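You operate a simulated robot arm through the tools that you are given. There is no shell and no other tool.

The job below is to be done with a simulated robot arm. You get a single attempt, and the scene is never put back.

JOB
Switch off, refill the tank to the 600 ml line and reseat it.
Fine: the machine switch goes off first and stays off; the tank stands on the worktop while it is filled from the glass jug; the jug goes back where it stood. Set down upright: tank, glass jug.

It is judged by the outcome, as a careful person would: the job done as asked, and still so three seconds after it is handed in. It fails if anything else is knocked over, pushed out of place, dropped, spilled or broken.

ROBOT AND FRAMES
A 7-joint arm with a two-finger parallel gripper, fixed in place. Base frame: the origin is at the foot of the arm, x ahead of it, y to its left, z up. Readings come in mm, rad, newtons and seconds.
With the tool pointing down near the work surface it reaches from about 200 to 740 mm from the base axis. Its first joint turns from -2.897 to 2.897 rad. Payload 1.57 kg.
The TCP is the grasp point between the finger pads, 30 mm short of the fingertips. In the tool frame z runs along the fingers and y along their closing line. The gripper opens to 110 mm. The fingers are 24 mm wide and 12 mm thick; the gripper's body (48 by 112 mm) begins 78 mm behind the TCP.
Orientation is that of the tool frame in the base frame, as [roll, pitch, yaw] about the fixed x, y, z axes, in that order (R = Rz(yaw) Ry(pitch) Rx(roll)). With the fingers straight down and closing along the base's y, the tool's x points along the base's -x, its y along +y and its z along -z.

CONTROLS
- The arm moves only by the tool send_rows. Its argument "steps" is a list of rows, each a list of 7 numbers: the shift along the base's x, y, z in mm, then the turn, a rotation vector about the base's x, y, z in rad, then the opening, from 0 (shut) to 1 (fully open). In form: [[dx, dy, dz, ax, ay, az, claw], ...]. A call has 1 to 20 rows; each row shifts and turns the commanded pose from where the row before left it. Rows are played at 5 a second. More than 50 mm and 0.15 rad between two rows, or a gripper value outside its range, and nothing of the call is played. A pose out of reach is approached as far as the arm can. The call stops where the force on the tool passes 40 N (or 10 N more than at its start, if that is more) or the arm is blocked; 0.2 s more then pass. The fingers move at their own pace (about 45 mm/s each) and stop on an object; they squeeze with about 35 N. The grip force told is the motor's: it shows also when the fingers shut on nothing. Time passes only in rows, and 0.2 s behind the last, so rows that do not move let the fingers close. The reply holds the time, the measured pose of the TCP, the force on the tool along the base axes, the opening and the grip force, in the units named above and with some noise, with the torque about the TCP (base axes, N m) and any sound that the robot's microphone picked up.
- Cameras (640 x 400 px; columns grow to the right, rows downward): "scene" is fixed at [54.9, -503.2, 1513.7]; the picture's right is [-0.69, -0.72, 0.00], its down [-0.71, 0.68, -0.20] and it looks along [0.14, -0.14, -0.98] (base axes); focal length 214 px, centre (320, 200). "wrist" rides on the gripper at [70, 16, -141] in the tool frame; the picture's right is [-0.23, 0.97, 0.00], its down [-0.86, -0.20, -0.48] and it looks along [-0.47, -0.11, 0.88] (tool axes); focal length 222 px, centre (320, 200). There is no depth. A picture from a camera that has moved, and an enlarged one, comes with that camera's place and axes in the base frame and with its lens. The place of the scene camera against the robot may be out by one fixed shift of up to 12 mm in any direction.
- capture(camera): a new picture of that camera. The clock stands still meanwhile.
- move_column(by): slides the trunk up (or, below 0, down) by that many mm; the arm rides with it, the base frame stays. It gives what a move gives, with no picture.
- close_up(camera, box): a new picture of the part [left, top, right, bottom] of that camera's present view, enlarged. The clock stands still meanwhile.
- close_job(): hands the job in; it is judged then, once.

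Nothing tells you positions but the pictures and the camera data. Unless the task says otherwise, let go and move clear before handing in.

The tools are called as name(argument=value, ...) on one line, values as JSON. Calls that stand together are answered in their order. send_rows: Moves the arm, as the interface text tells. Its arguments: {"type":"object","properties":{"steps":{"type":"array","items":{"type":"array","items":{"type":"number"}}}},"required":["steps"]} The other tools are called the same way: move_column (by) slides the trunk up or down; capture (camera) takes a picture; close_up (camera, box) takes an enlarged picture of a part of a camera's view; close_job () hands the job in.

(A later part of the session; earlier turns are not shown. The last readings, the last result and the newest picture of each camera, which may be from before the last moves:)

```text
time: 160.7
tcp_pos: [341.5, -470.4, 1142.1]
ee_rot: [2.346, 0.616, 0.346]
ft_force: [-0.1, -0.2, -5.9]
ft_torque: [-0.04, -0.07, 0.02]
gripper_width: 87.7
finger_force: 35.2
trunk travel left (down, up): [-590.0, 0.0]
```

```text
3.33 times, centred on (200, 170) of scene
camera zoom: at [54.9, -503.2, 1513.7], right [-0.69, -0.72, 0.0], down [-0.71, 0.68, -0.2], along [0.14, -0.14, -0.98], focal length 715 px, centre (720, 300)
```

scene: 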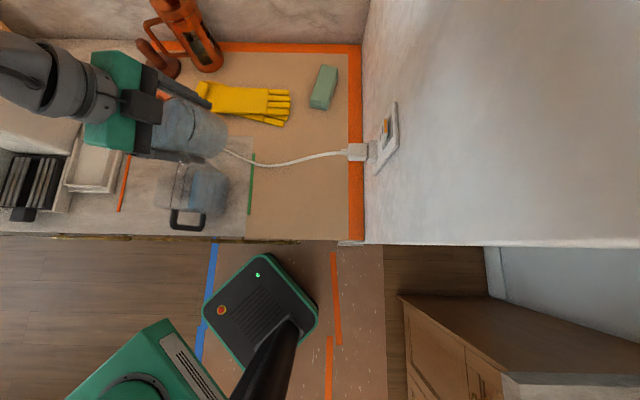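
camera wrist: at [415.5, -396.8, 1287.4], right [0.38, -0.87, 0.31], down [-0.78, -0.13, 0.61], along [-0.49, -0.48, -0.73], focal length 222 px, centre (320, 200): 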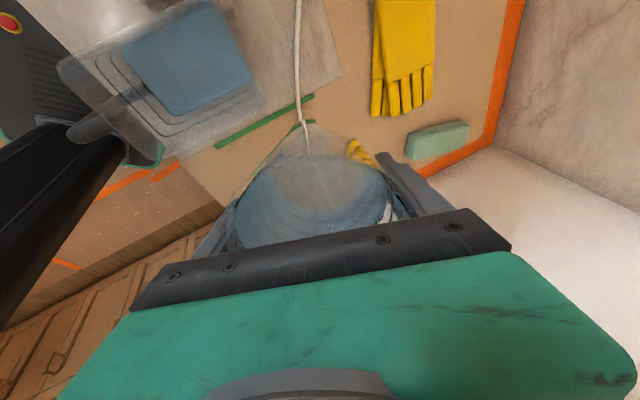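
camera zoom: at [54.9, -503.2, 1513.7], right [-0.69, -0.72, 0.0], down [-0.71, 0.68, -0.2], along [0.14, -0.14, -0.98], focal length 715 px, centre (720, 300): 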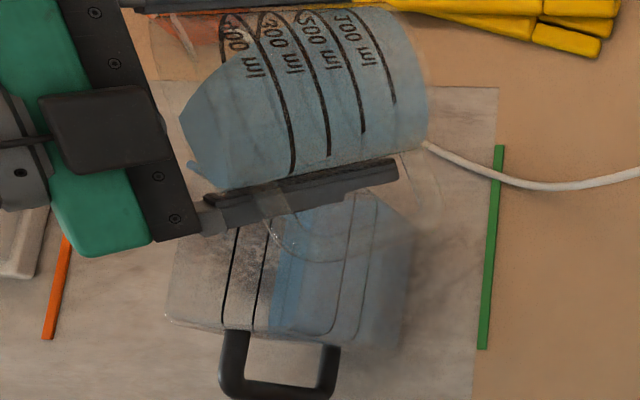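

About 110 ml has gone in so far and everything stays inside the tank. I'll tip further.

send_rows(steps=[[0, 0, 0, -0.01, 0.0018, 0, 0.3], [0, 0, 0, -0.016, 0.0028, 0, 0.3], [0, 0, 0, -0.016, 0.0028, 0, 0.3], [0, 0, 0, -0.016, 0.0028, 0, 0.3], [0, 0, 0, -0.016, 0.0028, 0, 0.3], [0, 0, 0, -0.016, 0.0028, 0, 0.3], [0, 0, 0, -0.016, 0.0028, 0, 0.3], [0, 0, 0, -0.01, 0.0018, 0, 0.3], [0, 0, 0, 0, 0, 0, 0.3], [0, 0, 0, 0, 0, 0, 0.3], [0, 0, 0, 0, 0, 0, 0.3], [0, 0, 0, 0, 0, 0, 0.3], [0, 0, 0, 0, 0, 0, 0.3], [0, 0, 0, 0, 0, 0, 0.3]])

close_up(camera="wrist", box=[0, 0, 360, 240])

close_up(camera="scene", box=[150, 110, 250, 230])

```text
time: 163.7
tcp_pos: [340.7, -471.1, 1143.4]
ee_rot: [2.214, 0.674, 0.268]
ft_force: [-0.4, 0.4, -6.0]
ft_torque: [-0.01, -0.08, -0.03]
gripper_width: 87.5
finger_force: 35.5
trunk travel left (down, up): [-590.0, 0.0]
```

```text
1.67 times, centred on (180, 120) of wrist
camera zoom: at [424.7, -340.6, 1176.9], right [0.45, -0.48, 0.75], down [-0.7, 0.33, 0.63], along [-0.55, -0.81, -0.19], focal length 370 px, centre (553, 333)
```

zoom: 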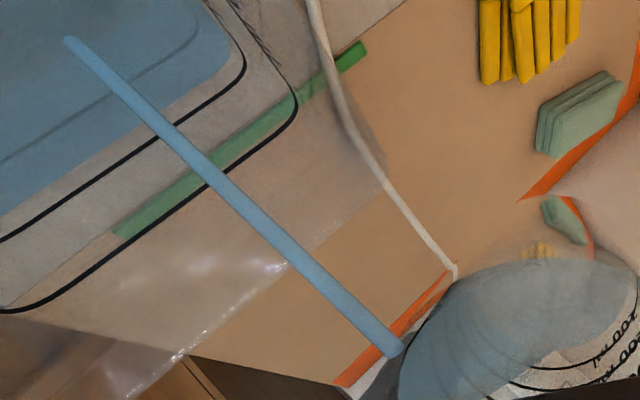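

```text
3.33 times, centred on (200, 170) of scene
camera zoom: at [54.9, -503.2, 1513.7], right [-0.69, -0.72, 0.0], down [-0.71, 0.68, -0.2], along [0.14, -0.14, -0.98], focal length 715 px, centre (720, 300)
```

zoom: 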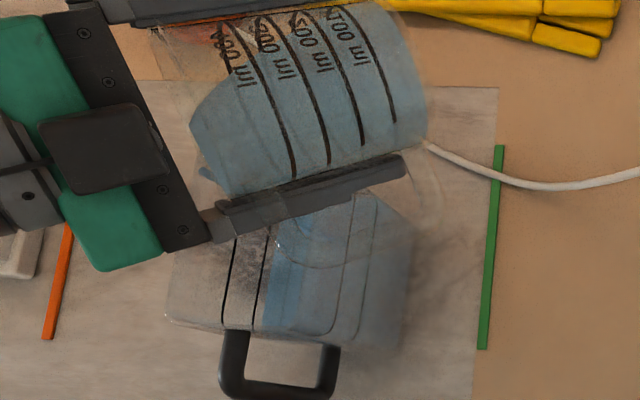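

The level is getting close to the 600 ring. I'll look closer before tipping any further.

close_up(camera="scene", box=[192, 170, 242, 215])

close_up(camera="wrist", box=[0, 0, 180, 150])

```text
8.89 times, centred on (217, 192) of scene
camera zoom: at [54.9, -503.2, 1513.7], right [-0.69, -0.72, 0.0], down [-0.71, 0.68, -0.2], along [0.14, -0.14, -0.98], focal length 1906 px, centre (1236, 267)
```

zoom: 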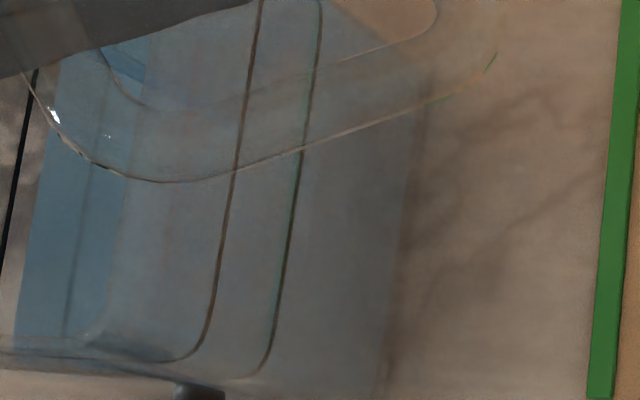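

```text
2.67 times, centred on (90, 75) of wrist
camera zoom: at [424.7, -340.6, 1176.9], right [0.45, -0.48, 0.75], down [-0.7, 0.33, 0.63], along [-0.55, -0.81, -0.19], focal length 592 px, centre (933, 533)
```

zoom: 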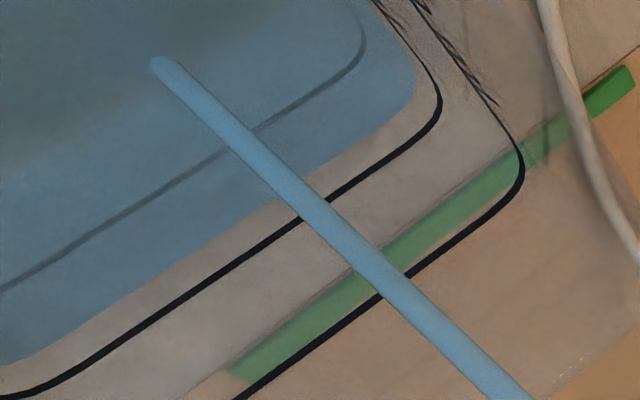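

The ring view shows the water about three quarters of the way from 300 to 600. I'll let the flow settle at this angle and look again.

send_rows(steps=[[0, 0, 0, 0, 0, 0, 0.3], [0, 0, 0, 0, 0, 0, 0.3], [0, 0, 0, 0, 0, 0, 0.3], [0, 0, 0, 0, 0, 0, 0.3], [0, 0, 0, 0, 0, 0, 0.3]])

close_up(camera="wrist", box=[0, 0, 180, 150])

```text
time: 164.8
tcp_pos: [340.8, -471.6, 1143.6]
ee_rot: [2.215, 0.672, 0.268]
ft_force: [-0.3, 0.0, -3.7]
ft_torque: [-0.03, -0.05, -0.04]
gripper_width: 87.6
finger_force: 34.9
trunk travel left (down, up): [-590.0, 0.0]
```

```text
2.67 times, centred on (90, 75) of wrist
camera zoom: at [424.7, -340.6, 1176.9], right [0.45, -0.48, 0.75], down [-0.7, 0.33, 0.63], along [-0.55, -0.81, -0.19], focal length 592 px, centre (933, 533)
```

zoom: 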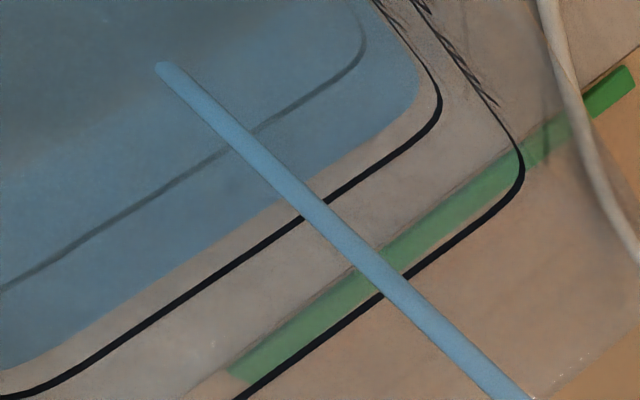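

send_rows(steps=[[0, 0, 0, -0.008, 0.0014, 0, 0.3], [0, 0, 0, -0.015, 0.0026, 0, 0.3], [0, 0, 0, -0.015, 0.0026, 0, 0.3], [0, 0, 0, -0.015, 0.0026, 0, 0.3], [0, 0, 0, -0.008, 0.0014, 0, 0.3], [0, 0, 0, 0, 0, 0, 0.3], [0, 0, 0, 0, 0, 0, 0.3], [0, 0, 0, 0, 0, 0, 0.3], [0, 0, 0, 0, 0, 0, 0.3], [0, 0, 0, 0, 0, 0, 0.3]])

close_up(camera="wrist", box=[0, 0, 180, 150])

close_up(camera="scene", box=[150, 110, 250, 230])

```text
time: 167.1
tcp_pos: [341.2, -473.3, 1142.4]
ee_rot: [2.142, 0.696, 0.222]
ft_force: [0.1, 0.0, -5.0]
ft_torque: [-0.02, -0.09, -0.02]
gripper_width: 87.4
finger_force: 34.7
trunk travel left (down, up): [-590.0, 0.0]
```

```text
2.67 times, centred on (90, 75) of wrist
camera zoom: at [425.3, -339.2, 1167.9], right [0.46, -0.44, 0.77], down [-0.7, 0.37, 0.62], along [-0.55, -0.82, -0.14], focal length 592 px, centre (933, 533)
```

zoom: 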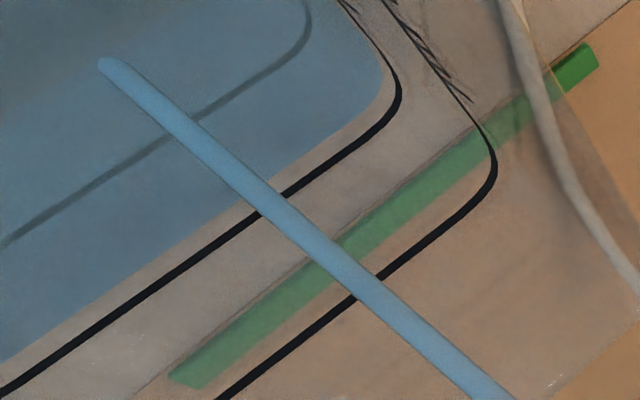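

```text
3.33 times, centred on (200, 170) of scene
camera zoom: at [54.9, -503.2, 1513.7], right [-0.69, -0.72, 0.0], down [-0.71, 0.68, -0.2], along [0.14, -0.14, -0.98], focal length 715 px, centre (720, 300)
```

zoom: 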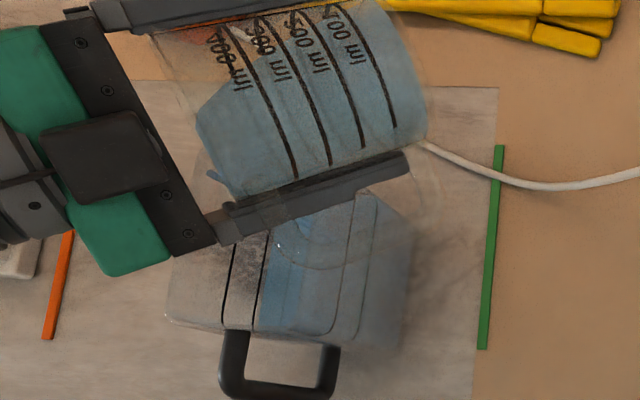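

send_rows(steps=[[0, 0, 0, -0.008, 0.0014, 0, 0.3], [0, 0, 0, -0.015, 0.0026, 0, 0.3], [0, 0, 0, -0.015, 0.0026, 0, 0.3], [0, 0, 0, -0.008, 0.0014, 0, 0.3], [0, 0, 0, 0, 0, 0, 0.3], [0, 0, 0, 0, 0, 0, 0.3], [0, 0, 0, 0, 0, 0, 0.3], [0, 0, 0, 0, 0, 0, 0.3], [0, 0, 0, 0, 0, 0, 0.3], [0, 0, 0, 0, 0, 0, 0.3]])

close_up(camera="wrist", box=[0, 0, 160, 120])

close_up(camera="scene", box=[175, 170, 235, 220])

```text
time: 169.2
tcp_pos: [341.1, -472.2, 1142.5]
ee_rot: [2.085, 0.714, 0.186]
ft_force: [0.8, 0.4, -5.1]
ft_torque: [-0.02, -0.03, 0.01]
gripper_width: 87.4
finger_force: 34.6
trunk travel left (down, up): [-590.0, 0.0]
```

```text
3.33 times, centred on (80, 60) of wrist
camera zoom: at [425.5, -337.9, 1161.3], right [0.47, -0.4, 0.79], down [-0.69, 0.39, 0.61], along [-0.55, -0.83, -0.09], focal length 740 px, centre (1120, 667)
```

zoom: 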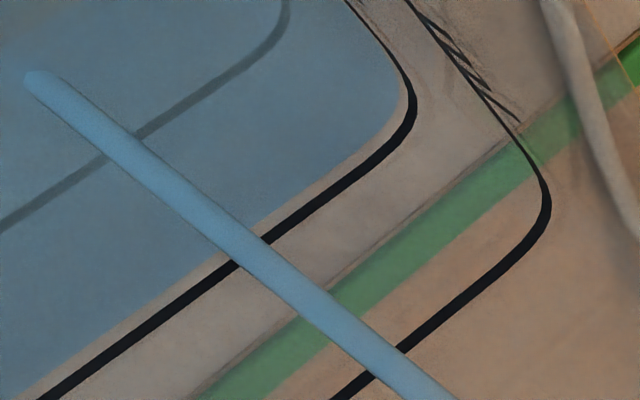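

```text
8.00 times, centred on (205, 195) of scene
camera zoom: at [54.9, -503.2, 1513.7], right [-0.69, -0.72, 0.0], down [-0.71, 0.68, -0.2], along [0.14, -0.14, -0.98], focal length 1716 px, centre (1240, 240)
```

zoom: 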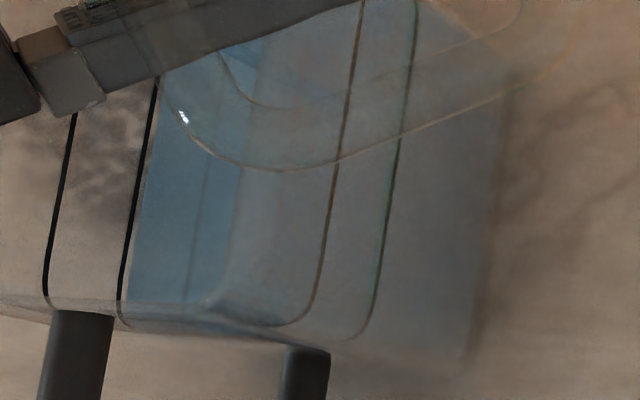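

The water edge is now very near the 600 ring (about 570 ml). I'll hold this angle and check again in small time steps.

send_rows(steps=[[0, 0, 0, 0, 0, 0, 0.3], [0, 0, 0, 0, 0, 0, 0.3], [0, 0, 0, 0, 0, 0, 0.3], [0, 0, 0, 0, 0, 0, 0.3]])

close_up(camera="wrist", box=[0, 0, 160, 120])

close_up(camera="scene", box=[175, 170, 235, 220])

```text
time: 170.2
tcp_pos: [342.3, -472.6, 1143.3]
ee_rot: [2.082, 0.714, 0.185]
ft_force: [-0.4, 0.5, -3.8]
ft_torque: [-0.02, 0.01, 0.0]
gripper_width: 87.7
finger_force: 34.6
trunk travel left (down, up): [-590.0, 0.0]
```

```text
3.33 times, centred on (80, 60) of wrist
camera zoom: at [425.5, -337.9, 1161.3], right [0.47, -0.4, 0.79], down [-0.69, 0.39, 0.61], along [-0.55, -0.83, -0.09], focal length 740 px, centre (1120, 667)
```

zoom: 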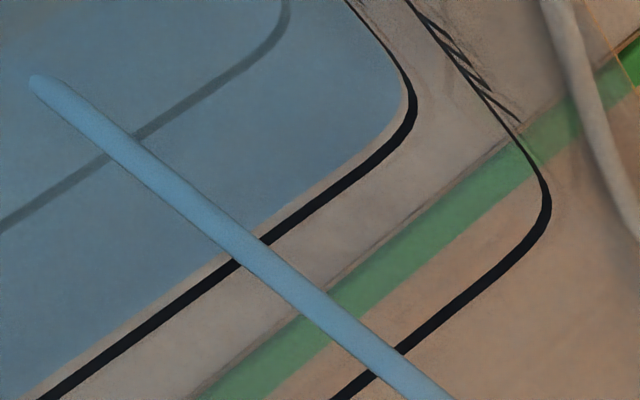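

```text
8.00 times, centred on (205, 195) of scene
camera zoom: at [54.9, -503.2, 1513.7], right [-0.69, -0.72, 0.0], down [-0.71, 0.68, -0.2], along [0.14, -0.14, -0.98], focal length 1716 px, centre (1240, 240)
```

zoom: 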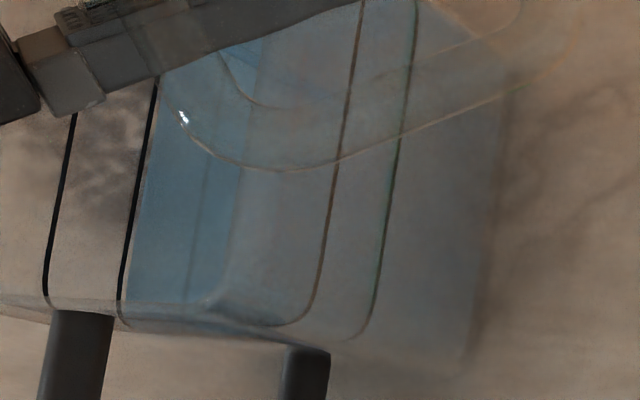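

send_rows(steps=[[0, 0, 0, -0.01, 0.0018, 0, 0.3], [0, 0, 0, -0.015, 0.0026, 0, 0.3], [0, 0, 0, -0.005, 0.001, 0, 0.3], [0, 0, 0, 0, 0, 0, 0.3], [0, 0, 0, 0, 0, 0, 0.3], [0, 0, 0, 0, 0, 0, 0.3], [0, 0, 0, 0, 0, 0, 0.3]])

close_up(camera="wrist", box=[0, 0, 160, 120])

close_up(camera="scene", box=[175, 170, 235, 220])

```text
time: 171.8
tcp_pos: [340.0, -472.0, 1142.3]
ee_rot: [2.047, 0.725, 0.159]
ft_force: [-0.3, 0.3, -4.3]
ft_torque: [-0.03, -0.03, 0.02]
gripper_width: 87.8
finger_force: 35.1
trunk travel left (down, up): [-590.0, 0.0]
```

```text
3.33 times, centred on (80, 60) of wrist
camera zoom: at [425.0, -337.5, 1156.2], right [0.47, -0.38, 0.8], down [-0.69, 0.41, 0.6], along [-0.55, -0.83, -0.06], focal length 740 px, centre (1120, 667)
```

zoom: 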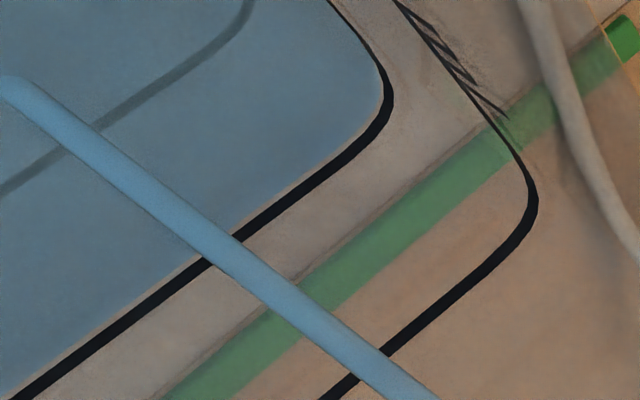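

```text
8.00 times, centred on (205, 195) of scene
camera zoom: at [54.9, -503.2, 1513.7], right [-0.69, -0.72, 0.0], down [-0.71, 0.68, -0.2], along [0.14, -0.14, -0.98], focal length 1716 px, centre (1240, 240)
```

zoom: 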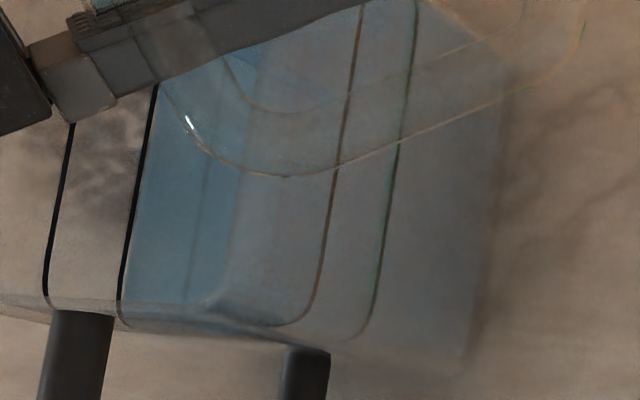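

send_rows(steps=[[0, 0, 0, 0, 0, 0, 0.3], [0, 0, 0, 0, 0, 0, 0.3], [0, 0, 0, 0, 0, 0, 0.3], [0, 0, 0, 0, 0, 0, 0.3]])

close_up(camera="wrist", box=[0, 0, 120, 100])

close_up(camera="scene", box=[175, 175, 215, 215])

```text
time: 172.8
tcp_pos: [339.9, -472.5, 1142.1]
ee_rot: [2.045, 0.726, 0.16]
ft_force: [0.2, -0.3, -3.9]
ft_torque: [-0.05, -0.07, -0.01]
gripper_width: 87.6
finger_force: 35.1
trunk travel left (down, up): [-590.0, 0.0]
```

```text
4.00 times, centred on (60, 50) of wrist
camera zoom: at [425.0, -337.5, 1156.2], right [0.47, -0.38, 0.8], down [-0.69, 0.41, 0.6], along [-0.55, -0.83, -0.06], focal length 888 px, centre (1360, 800)
```

zoom: 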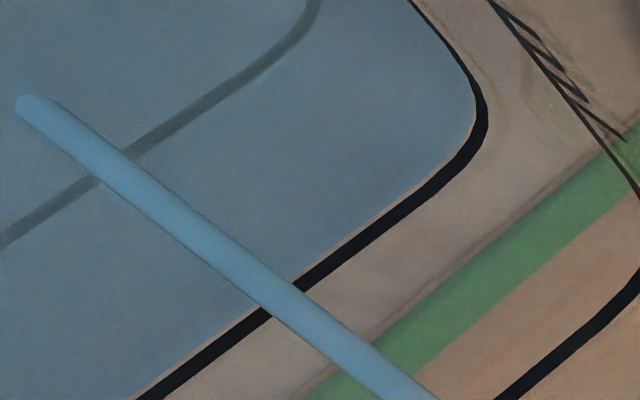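

```text
10.00 times, centred on (195, 195) of scene
camera zoom: at [54.9, -503.2, 1513.7], right [-0.69, -0.72, 0.0], down [-0.71, 0.68, -0.2], along [0.14, -0.14, -0.98], focal length 2145 px, centre (1570, 250)
```

zoom: 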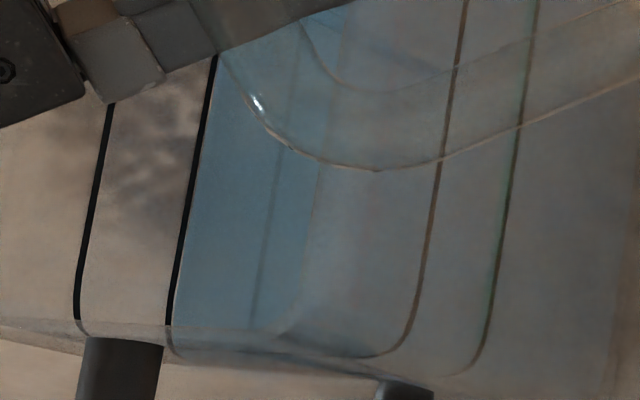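

send_rows(steps=[[0, 0, 0, -0.004, 0.0007, 0, 0.3], [0, 0, 0, 0, 0, 0, 0.3], [0, 0, 0, 0, 0, 0, 0.3], [0, 0, 0, 0, 0, 0, 0.3], [0, 0, 0, 0, 0, 0, 0.3]])

close_up(camera="wrist", box=[0, 0, 120, 100])

close_up(camera="scene", box=[175, 175, 215, 215])

```text
time: 174.1
tcp_pos: [340.1, -472.5, 1143.2]
ee_rot: [2.041, 0.726, 0.158]
ft_force: [0.3, 0.6, -4.6]
ft_torque: [0.02, -0.06, 0.02]
gripper_width: 87.5
finger_force: 35.4
trunk travel left (down, up): [-590.0, 0.0]
```

```text
4.00 times, centred on (60, 50) of wrist
camera zoom: at [425.3, -337.4, 1156.0], right [0.47, -0.37, 0.8], down [-0.69, 0.41, 0.6], along [-0.55, -0.83, -0.06], focal length 888 px, centre (1360, 800)
```

zoom: 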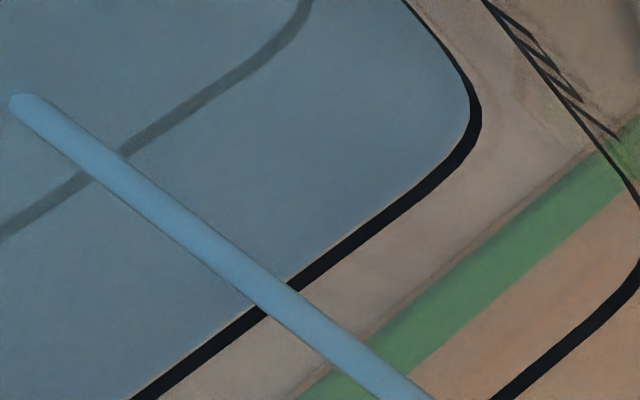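

```text
10.00 times, centred on (195, 195) of scene
camera zoom: at [54.9, -503.2, 1513.7], right [-0.69, -0.72, 0.0], down [-0.71, 0.68, -0.2], along [0.14, -0.14, -0.98], focal length 2145 px, centre (1570, 250)
```

zoom: 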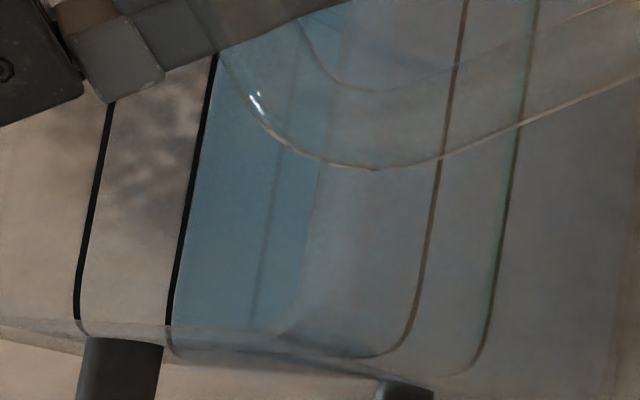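

The water edge now just meets the 600 ring. I'll give it a moment more, then tip the jug back in place so that any last drops still fall into the tank.

send_rows(steps=[[0, 0, 0, 0, 0, 0, 0.3], [0, 0, 0, 0, 0, 0, 0.3], [0, 0, 0, 0.03, -0.0053, 0, 0.3], [0, 0, 0, 0.059, -0.0104, 0, 0.3], [0, 0, 0, 0.069, -0.0122, 0, 0.3], [0, 0, 0, 0.069, -0.0122, 0, 0.3], [0, 0, 0, 0.069, -0.0122, 0, 0.3], [0, 0, 0, 0.069, -0.0122, 0, 0.3], [0, 0, 0, 0.069, -0.0122, 0, 0.3], [0, 0, 0, 0.069, -0.0122, 0, 0.3], [0, 0, 0, 0.069, -0.0122, 0, 0.3], [0, 0, 0, 0.069, -0.0122, 0, 0.3], [0, 0, 0, 0.069, -0.0122, 0, 0.3], [0, 0, 0, 0.059, -0.0104, 0, 0.3], [0, 0, 0, 0.04, -0.007, 0, 0.3], [0, 0, 0, 0.02, -0.0035, 0, 0.3], [0, 0, 0, 0, 0, 0, 0.3]])

close_up(camera="wrist", box=[40, 0, 300, 200])

close_up(camera="scene", box=[130, 80, 270, 240])

```text
time: 177.7
tcp_pos: [340.7, -472.8, 1143.4]
ee_rot: [2.86, 0.264, 0.574]
ft_force: [-1.2, 0.7, -4.1]
ft_torque: [-0.01, -0.08, 0.01]
gripper_width: 87.7
finger_force: 35.0
trunk travel left (down, up): [-590.0, 0.0]
```

```text
2.00 times, centred on (170, 100) of wrist
camera zoom: at [415.7, -395.0, 1260.6], right [0.38, -0.87, 0.32], down [-0.78, -0.12, 0.61], along [-0.49, -0.48, -0.72], focal length 444 px, centre (620, 400)
```

zoom: 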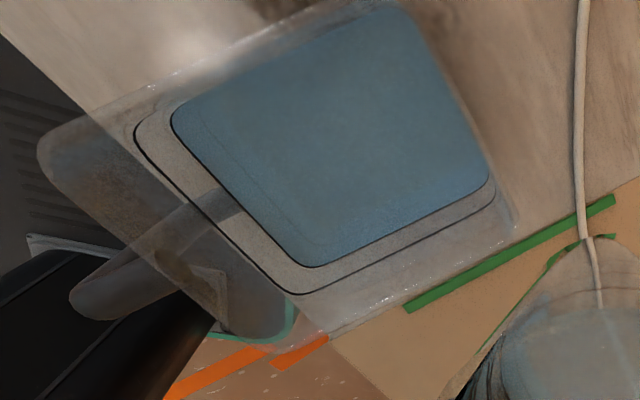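

```text
2.50 times, centred on (200, 160) of scene
camera zoom: at [54.9, -503.2, 1513.7], right [-0.69, -0.72, 0.0], down [-0.71, 0.68, -0.2], along [0.14, -0.14, -0.98], focal length 536 px, centre (620, 300)
```

zoom: 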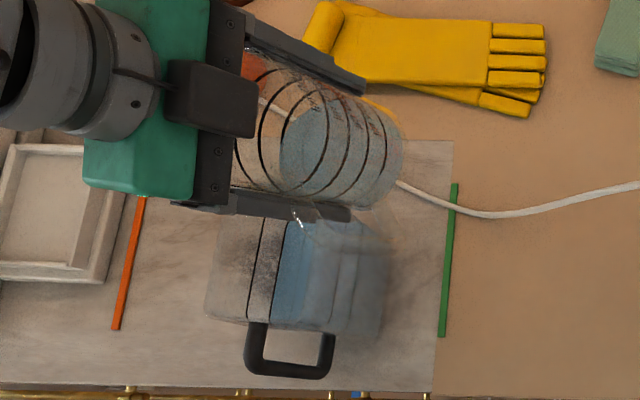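

The stream has stopped. I'll check the level against the 600 ring closely.

close_up(camera="wrist", box=[100, 40, 300, 160])

close_up(camera="scene", box=[175, 165, 225, 215])

```text
3.20 times, centred on (200, 100) of wrist
camera zoom: at [415.7, -395.0, 1260.6], right [0.38, -0.87, 0.32], down [-0.78, -0.12, 0.61], along [-0.49, -0.48, -0.72], focal length 711 px, centre (704, 520)
```

zoom: 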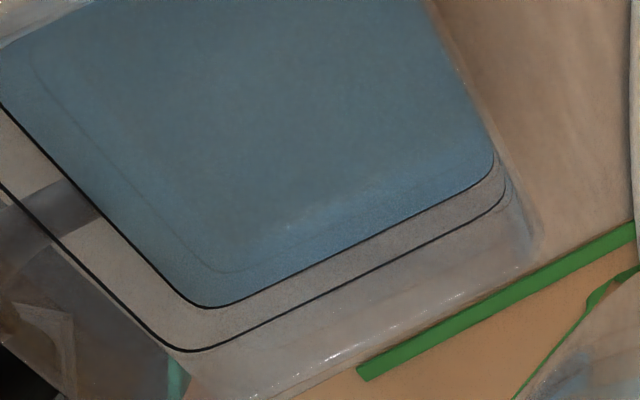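

```text
8.00 times, centred on (200, 190) of scene
camera zoom: at [54.9, -503.2, 1513.7], right [-0.69, -0.72, 0.0], down [-0.71, 0.68, -0.2], along [0.14, -0.14, -0.98], focal length 1716 px, centre (1280, 280)
```

zoom: 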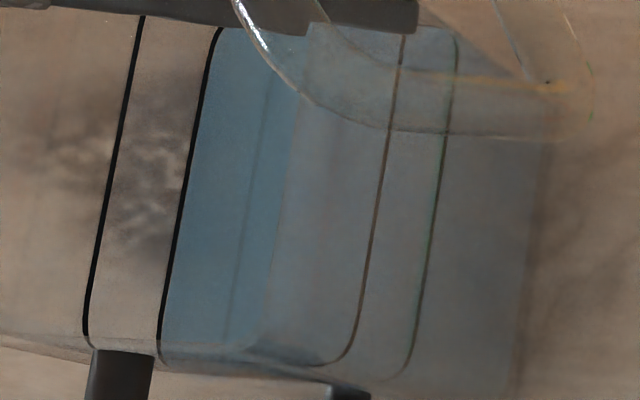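

The level sits exactly on the 600 ring. Now I'll take the jug back from over the tank and set it upright.

send_rows(steps=[[0, 0, 0, 0.02, -0.0035, 0, 0.3], [0, 0, 0, 0.03, -0.0053, 0, 0.3], [-0.5, -2, 0, 0.03, -0.0053, 0, 0.3], [-1, -5, 0, 0.035, -0.006, 0, 0.3], [-1.5, -7, 0, 0.04, -0.007, 0, 0.3], [-1.8, -8, 0, 0.045, -0.008, 0, 0.3], [-1.8, -8, 0, 0.045, -0.008, 0, 0.3], [-1.5, -7, 0, 0.04, -0.007, 0, 0.3], [-1, -4, 0, 0.035, -0.006, 0, 0.3], [-0.5, -2, 0, 0.03, -0.0053, 0, 0.3], [0, 0, 0, 0.019, -0.0034, 0, 0.3], [0, 0, 0, 0, 0, 0, 0.3]])

```text
time: 180.2
tcp_pos: [330.5, -515.7, 1142.9]
ee_rot: [3.134, 0.002, 0.612]
ft_force: [0.0, 0.2, -4.4]
ft_torque: [-0.03, -0.08, 0.03]
gripper_width: 87.5
finger_force: 35.2
trunk travel left (down, up): [-590.0, 0.0]
```

The jug is upright again. I'll carry it back over its original spot and lower it by exactly the reverse of the earlier moves.

send_rows(steps=[[-1, 0, 0, 0, 0, 0, 0.3], [-4, 0, 0, 0, 0, 0, 0.3], [-7, 0.2, 0, 0, 0, 0, 0.3], [-10, 0.2, 0, 0, 0, 0, 0.3], [-12, 0.3, 0, 0, 0, 0, 0.3], [-13, 0.3, -2, 0, 0, 0, 0.3], [-13, 0.3, -5, 0, 0, 0, 0.3], [-12, 0.2, -9, 0, 0, 0, 0.3], [-11, 0.2, -12, 0, 0, 0, 0.3], [-9, 0, -14, 0, 0, 0, 0.3], [-6, 0, -15, 0, 0, 0, 0.3], [-2.5, 0, -15, 0, 0, 0, 0.3], [-0.6, 0, -15, 0, 0, 0, 0.3], [0, 0, -14, 0, 0, 0, 0.3], [0, 0, -12, 0, 0, 0, 0.3], [0, 0, -10, 0, 0, 0, 0.3], [0, 0, -8, 0, 0, 0, 0.3], [0, 0, -6, 0, 0, 0, 0.3], [0, 0, -3, 0, 0, 0, 0.3], [0, 0, 0, 0, 0, 0, 0.3]])

capture(camera="wrist")

capture(camera="scene")

```text
time: 184.4
tcp_pos: [230.1, -513.6, 1003.6]
ee_rot: [3.133, 0.001, 0.608]
ft_force: [0.0, 0.0, -4.0]
ft_torque: [-0.05, -0.07, -0.02]
gripper_width: 87.7
finger_force: 35.5
trunk travel left (down, up): [-590.0, 0.0]
```

```text
taken
camera wrist: at [296.1, -484.0, 1145.2], right [0.37, -0.93, 0.01], down [-0.82, -0.32, 0.48], along [-0.44, -0.19, -0.88], focal length 222 px, centre (320, 200)
```

wrist: 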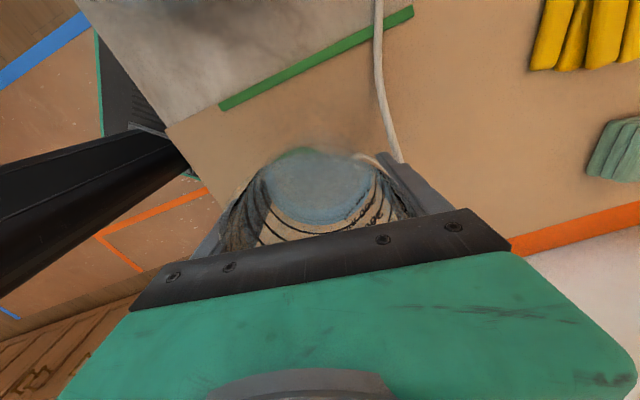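

```text
taken
```

scene: 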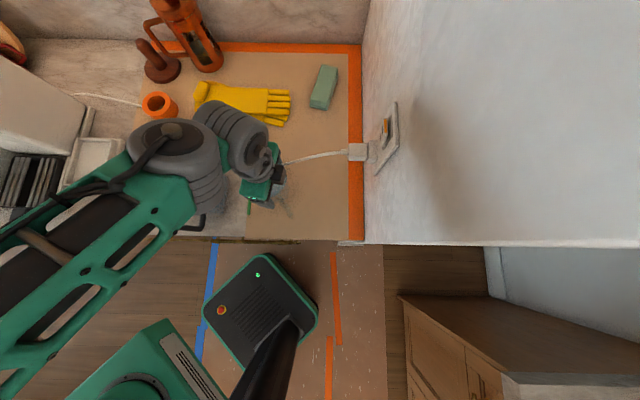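

I'm directly over the original spot. I'll lower the last 36 mm gently.

send_rows(steps=[[0, 0, -2, 0, 0, 0, 0.3], [0, 0, -5, 0, 0, 0, 0.3], [0, 0, -6, 0, 0, 0, 0.3], [0, 0, -6, 0, 0, 0, 0.3], [0, 0, -5, 0, 0, 0, 0.3], [0, 0, -4, 0, 0, 0, 0.3], [0, 0, -3, 0, 0, 0, 0.3], [0, 0, -1.5, 0, 0, 0, 0.3], [0, 0, -1, 0, 0, 0, 0.3], [0, 0, 0, 0, 0, 0, 0.3]])

```text
time: 186.7
tcp_pos: [229.6, -513.9, 970.0]
ee_rot: [3.132, 0.001, 0.609]
ft_force: [0.2, -0.2, -3.8]
ft_torque: [0.0, -0.04, -0.03]
gripper_width: 87.8
finger_force: 35.1
trunk travel left (down, up): [-590.0, 0.0]
```

send_rows(steps=[[0, 0, -0.8, 0, 0, 0, 0.3], [0, 0, -0.8, 0, 0, 0, 0.3], [0, 0, -0.8, 0, 0, 0, 0.3], [0, 0, -0.6, 0, 0, 0, 0.3], [0, 0, 0, 0, 0, 0, 0.3]])

```text
time: 187.8
tcp_pos: [230.6, -513.4, 967.0]
ee_rot: [3.13, 0.005, 0.61]
ft_force: [4.4, -0.3, 11.6]
ft_torque: [0.4, 0.15, -0.12]
gripper_width: 87.8
finger_force: 34.8
trunk travel left (down, up): [-590.0, 0.0]
```

The jug is standing on the worktop. I'll relieve the pressure, open, and rise straight up.

send_rows(steps=[[0, 0, 0.6, 0, 0, 0, 0.3], [0, 0, 0.4, 0, 0, 0, 0.3], [0, 0, 0, 0, 0, 0, 0.82], [0, 0, 0, 0, 0, 0, 0.86], [0, 0, 0, 0, 0, 0, 0.9], [0, 0, 0, 0, 0, 0, 0.95], [0, 0, 0, 0, 0, 0, 0.97], [0, 0, 0, 0, 0, 0, 0.97]])

capture(camera="wrist")

```text
time: 189.7
tcp_pos: [229.9, -513.0, 967.7]
ee_rot: [3.131, 0.002, 0.609]
ft_force: [0.5, -0.2, -0.1]
ft_torque: [-0.03, 0.02, -0.01]
gripper_width: 106.8
finger_force: 0.1
trunk travel left (down, up): [-590.0, 0.0]
```

```text
taken
camera wrist: at [296.1, -483.7, 1109.3], right [0.37, -0.93, 0.01], down [-0.82, -0.32, 0.48], along [-0.44, -0.19, -0.88], focal length 222 px, centre (320, 200)
```

wrist: 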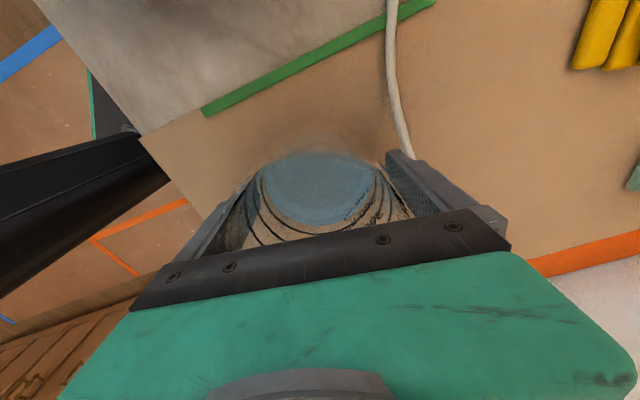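

send_rows(steps=[[0, 0, 2, 0, 0, 0, 0.97], [0, 0, 6, 0, 0, 0, 0.97], [0, 0, 10, 0, 0, 0, 0.97], [0, 0, 14, 0, 0, 0, 0.97], [0, 0, 17, 0, 0, 0, 0.97], [0, 0, 18, 0, 0, 0, 1], [0, 0, 18, 0, 0, 0, 1], [0, 0, 18, 0, 0, 0, 1], [0, 0, 18, 0, 0, 0, 1], [0, 0, 18, 0, 0, 0, 1], [0, 0, 16, 0, 0, 0, 1], [0, 0, 13, 0, 0, 0, 1], [0, 0, 9, 0, 0, 0, 1], [0, 0, 5, 0, 0, 0, 1], [0, 0, 2, 0, 0, 0, 1], [0, 0, 0, 0, 0, 0, 1]])

capture(camera="wrist")

close_up(camera="scene", box=[220, 130, 320, 230])

```text
time: 193.1
tcp_pos: [230.0, -513.2, 1151.4]
ee_rot: [3.131, 0.002, 0.609]
ft_force: [0.6, 0.5, 0.8]
ft_torque: [0.01, -0.02, 0.01]
gripper_width: 110.3
finger_force: 0.1
trunk travel left (down, up): [-590.0, 0.0]
```

```text
taken
camera wrist: at [296.2, -484.2, 1293.3], right [0.37, -0.93, 0.01], down [-0.82, -0.32, 0.48], along [-0.44, -0.19, -0.88], focal length 222 px, centre (320, 200)
```

wrist: 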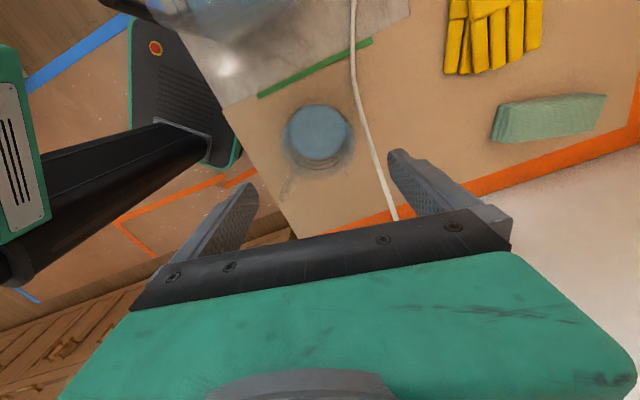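

```text
4.00 times, centred on (270, 180) of scene
camera zoom: at [54.9, -503.2, 1513.7], right [-0.69, -0.72, 0.0], down [-0.71, 0.68, -0.2], along [0.14, -0.14, -0.98], focal length 858 px, centre (520, 280)
```

zoom: 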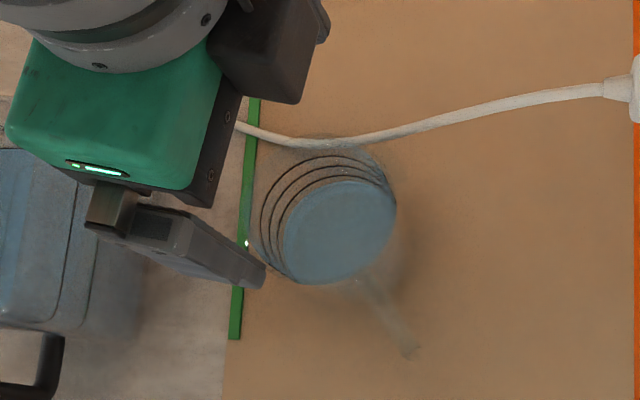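

The jug stands back in its place. Now I'll turn the hand and return above the tank's right wall.

send_rows(steps=[[1, 1, 1, 0, 0, 0.03, 1], [2, 3, 1, 0, 0, 0.06, 1], [4, 4, 1, 0, 0, 0.09, 1], [5, 6, 1, 0, 0, 0.1, 1], [6, 7, 1, 0, 0, 0.1, 1], [6, 7, 1, 0, 0, 0.1, 1], [6, 7, 1, 0, 0, 0.1, 1], [6, 7, 1, 0, 0, 0.1, 1], [6, 7, 1, 0, 0, 0.1, 1], [6, 7, 0, 0, 0, 0.1, 0.8], [6, 7, 0, 0, 0, 0.1, 0.55], [6, 7, 0, 0, 0, 0.1, 0.55], [6, 7, 0, 0, 0, 0.1, 0.55], [6, 7, 0, 0, 0, 0.1, 0.55], [6, 7, 0, 0, 0, 0.1, 0.55], [5, 7, 0, 0, 0, 0.1, 0.55], [4, 6, 0, 0, 0, 0.1, 0.55], [3, 4, 0, 0, 0, 0.08, 0.55], [2, 2, 0, 0, 0, 0.04, 0.55], [0.9, 0.7, 0, 0, 0, 0.016, 0.55]])

capture(camera="wrist")

close_up(camera="wrist", box=[230, 60, 430, 240])

```text
time: 197.2
tcp_pos: [323.2, -402.5, 1160.7]
ee_rot: [3.132, 0.001, 2.328]
ft_force: [0.9, 0.4, -0.1]
ft_torque: [0.07, 0.0, 0.03]
gripper_width: 60.6
finger_force: 0.0
trunk travel left (down, up): [-590.0, 0.0]
```

```text
taken
camera wrist: at [285.8, -339.9, 1302.8], right [0.86, 0.5, 0.01], down [0.44, -0.76, 0.48], along [0.25, -0.41, -0.88], focal length 222 px, centre (320, 200)
```

wrist: 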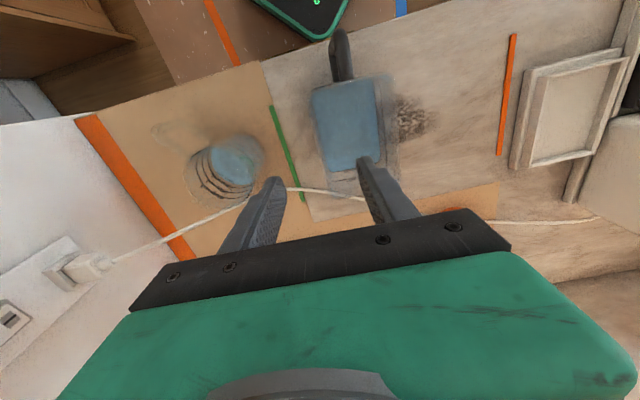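

```text
2.22 times, centred on (330, 150) of wrist
camera zoom: at [285.8, -339.9, 1302.8], right [0.86, 0.5, 0.01], down [0.44, -0.76, 0.48], along [0.25, -0.41, -0.88], focal length 494 px, centre (298, 311)
```

zoom: 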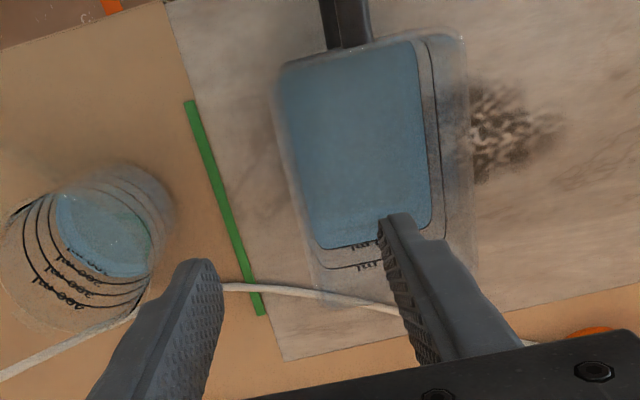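

close_up(camera="wrist", box=[300, 70, 410, 200])

```text
3.08 times, centred on (355, 135) of wrist
camera zoom: at [285.8, -339.9, 1302.8], right [0.86, 0.5, 0.01], down [0.44, -0.76, 0.48], along [0.25, -0.41, -0.88], focal length 684 px, centre (212, 400)
```

zoom: 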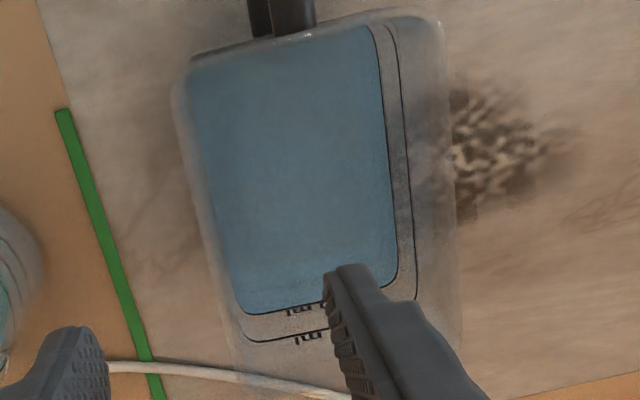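

The right wall's outer edge is centred within about 1 mm. I'll descend, a bit deeper than before for a firmer hold, with the fingertips still above the water.

send_rows(steps=[[0.4, 0.4, -3, 0, 0, 0, 0.55], [0.3, 0.3, -8, 0, 0, 0, 0.55], [0, 0, -12, 0, 0, 0, 0.55], [0, 0, -14, 0, 0, 0, 0.55], [0, 0, -14, 0, 0, 0, 0.55], [0, 0, -14, 0, 0, 0, 0.55], [0, 0, -12, 0, 0, 0, 0.55], [0, 0, -10, 0, 0, 0, 0.55], [0, 0, -7, 0, 0, 0, 0.55], [0, 0, -5, 0, 0, 0, 0.55], [0, 0, -3, 0, 0, 0, 0.55], [0, 0, 0, 0, 0, 0, 0.55]])

close_up(camera="wrist", box=[230, 60, 430, 240])

close_up(camera="scene", box=[150, 130, 250, 240])

```text
time: 199.8
tcp_pos: [324.4, -401.6, 1057.1]
ee_rot: [3.131, 0.003, 2.326]
ft_force: [-0.7, -0.9, -0.3]
ft_torque: [-0.01, -0.02, 0.01]
gripper_width: 60.4
finger_force: 0.0
trunk travel left (down, up): [-590.0, 0.0]
```

```text
2.22 times, centred on (330, 150) of wrist
camera zoom: at [286.8, -339.5, 1200.3], right [0.86, 0.5, 0.01], down [0.44, -0.76, 0.48], along [0.25, -0.41, -0.88], focal length 494 px, centre (298, 311)
```

zoom: 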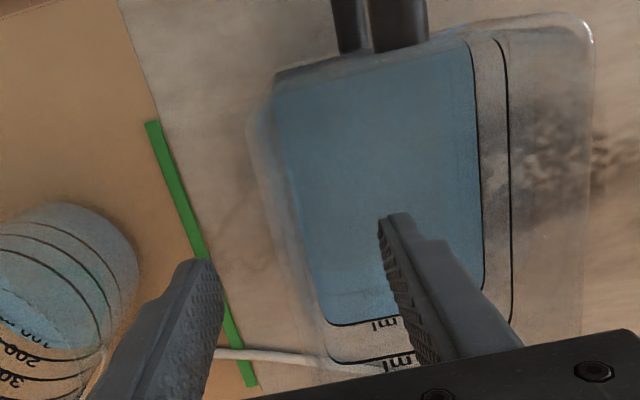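

```text
3.64 times, centred on (200, 185) of scene
camera zoom: at [54.9, -503.2, 1513.7], right [-0.69, -0.72, 0.0], down [-0.71, 0.68, -0.2], along [0.14, -0.14, -0.98], focal length 780 px, centre (756, 254)
```

zoom: 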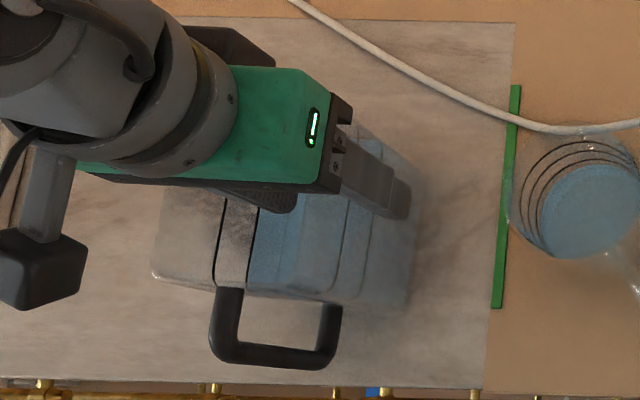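

send_rows(steps=[[0, 0, 0, 0, 0, 0, 0.3], [0, 0, 0, 0, 0, 0, 0.15], [0, 0, 0, 0, 0, 0, 0.05], [0, 0, 0, 0, 0, 0, 0], [0, 0, 0, 0, 0, 0, 0], [0, 0, 0, 0, 0, 0, 0], [0, 0, 0, 0, 0, 0, 0]])

close_up(camera="wrist", box=[230, 60, 430, 240])

```text
time: 201.4
tcp_pos: [323.5, -401.7, 1058.4]
ee_rot: [3.13, 0.004, 2.327]
ft_force: [-2.7, -1.8, -0.7]
ft_torque: [-0.6, 0.51, 0.0]
gripper_width: 2.9
finger_force: 24.3
trunk travel left (down, up): [-590.0, 0.0]
```

```text
2.22 times, centred on (330, 150) of wrist
camera zoom: at [286.6, -339.6, 1200.4], right [0.86, 0.5, 0.01], down [0.44, -0.76, 0.48], along [0.25, -0.41, -0.88], focal length 494 px, centre (298, 311)
```

zoom: 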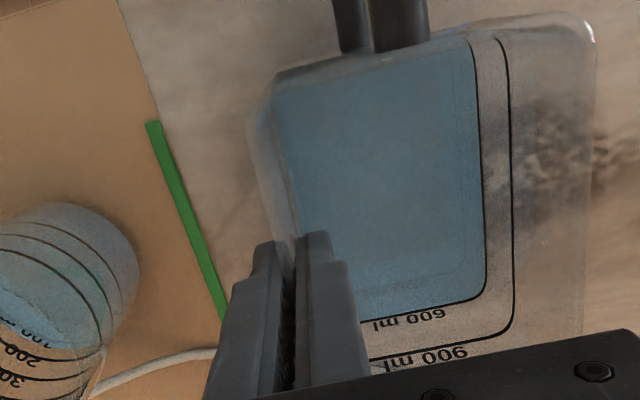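

Gripped as before. I'll lift slowly and check that it hangs level.

send_rows(steps=[[0, 0, 1, 0, 0, 0, 0], [0, 0, 2, 0, 0, 0, 0], [0, 0, 3, 0, 0, 0, 0], [0, 0, 4, 0, 0, 0, 0], [0, 0, 4, 0, 0, 0, 0], [0, 0, 4, 0, 0, 0, 0], [0, 0, 2, 0, 0, 0, 0], [0, 0, 0, 0, 0, 0, 0]])

close_up(camera="wrist", box=[230, 60, 430, 240])

close_up(camera="scene", box=[150, 130, 250, 240])

```text
time: 203.2
tcp_pos: [323.7, -402.2, 1077.7]
ee_rot: [3.13, 0.001, 2.326]
ft_force: [0.6, 0.8, -7.1]
ft_torque: [-0.34, 0.17, -0.01]
gripper_width: 2.8
finger_force: 23.5
trunk travel left (down, up): [-590.0, 0.0]
```

```text
2.22 times, centred on (330, 150) of wrist
camera zoom: at [287.5, -339.9, 1220.2], right [0.86, 0.5, 0.01], down [0.44, -0.76, 0.48], along [0.25, -0.41, -0.88], focal length 494 px, centre (298, 311)
```

zoom: 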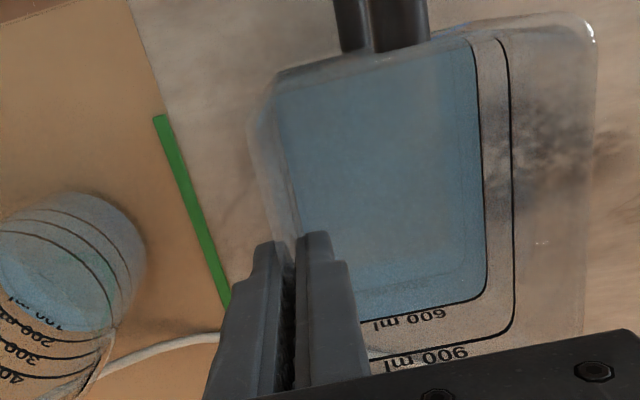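

```text
3.64 times, centred on (200, 185) of scene
camera zoom: at [54.9, -503.2, 1513.7], right [-0.69, -0.72, 0.0], down [-0.71, 0.68, -0.2], along [0.14, -0.14, -0.98], focal length 780 px, centre (756, 254)
```

zoom: 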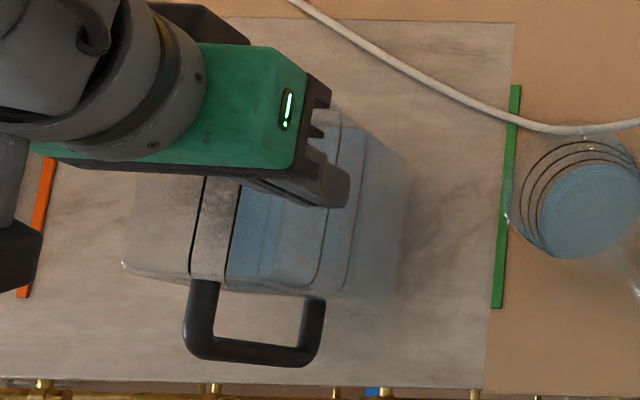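

The tank hangs level, and the weight fits 600 ml. I'll lift further and carry it smoothly back above the dock.

send_rows(steps=[[0, 0, 2, 0, 0, 0, 0], [0, 0, 5, 0, 0, 0, 0], [0, 0, 8, 0, 0, 0, 0], [0, 0, 9, 0, 0, 0, 0], [0, 0, 10, 0, 0, 0, 0], [0, 0, 10, 0, 0, 0, 0], [0, 0, 9, 0, 0, 0, 0], [0, 0, 8, 0, 0, 0, 0], [0, 0, 6, 0, 0, 0, 0], [0, 0, 4, 0, 0, 0, 0], [0, 0, 1, 0, 0, 0, 0], [0, 0, 0, 0, 0, 0, 0]])

send_rows(steps=[[1.5, 0.9, 0, 0, 0, 0, 0], [4, 2.5, 0, 0, 0, 0, 0], [8, 4.9, 0, 0, 0, 0, 0], [12, 7.4, 0, 0, 0, 0, 0], [16, 9.8, 0, 0, 0, 0, 0], [19, 11.7, 0, 0, 0, 0, 0], [20, 12.3, 0, 0, 0, 0, 0], [20, 12.3, 0, 0, 0, 0, 0], [20, 12.3, 0, 0, 0, 0, 0], [20, 12.3, 0, 0, 0, 0, 0], [20, 12.3, 0, 0, 0, 0, 0], [20, 12.3, 0, 0, 0, 0, 0], [20, 12.3, 0, 0, 0, 0, 0], [20, 12.3, 0, 0, 0, 0, 0], [19, 11.7, 0, 0, 0, 0, 0], [16, 9.9, 0, 0, 0, 0, 0], [13, 8, 0, 0, 0, 0, 0], [10, 6.2, 0, 0, 0, 0, 0], [6.5, 4, 0, 0, 0, 0, 0], [3, 1.8, 0, 0, 0, 0, 0]])

capture(camera="wrist")

close_up(camera="scene", box=[0, 80, 160, 240])

```text
time: 205.8
tcp_pos: [324.6, -403.1, 1149.7]
ee_rot: [3.131, 0.003, 2.327]
ft_force: [-0.1, 1.1, -8.0]
ft_torque: [-0.31, 0.18, -0.03]
gripper_width: 2.9
finger_force: 23.9
trunk travel left (down, up): [-590.0, 0.0]
```

```text
time: 210.1
tcp_pos: [612.7, -223.1, 1149.8]
ee_rot: [3.133, 0.001, 2.325]
ft_force: [-0.8, -0.1, -7.9]
ft_torque: [-0.28, 0.16, 0.0]
gripper_width: 3.1
finger_force: 24.3
trunk travel left (down, up): [-590.0, 0.0]
```

```text
taken
camera wrist: at [575.3, -161.4, 1292.2], right [0.86, 0.5, 0.01], down [0.44, -0.76, 0.48], along [0.25, -0.41, -0.88], focal length 222 px, centre (320, 200)
```

wrist: 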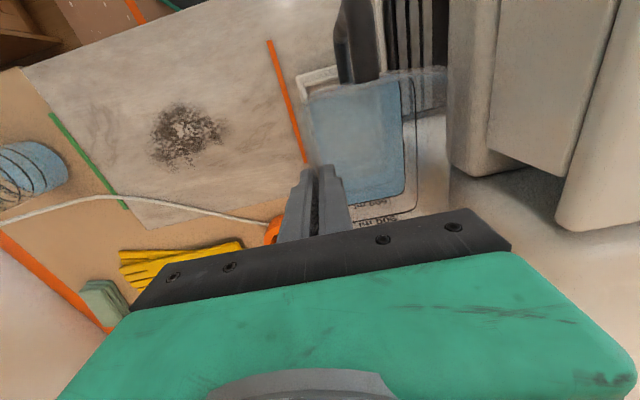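

```text
2.50 times, centred on (80, 160) of scene
camera zoom: at [54.9, -503.2, 1513.7], right [-0.69, -0.72, 0.0], down [-0.71, 0.68, -0.2], along [0.14, -0.14, -0.98], focal length 536 px, centre (920, 300)
```

zoom: 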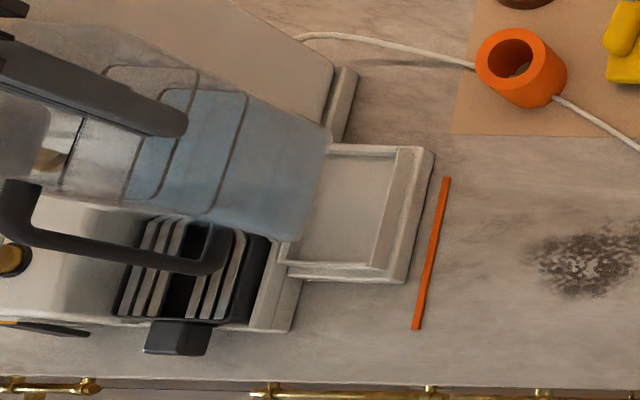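

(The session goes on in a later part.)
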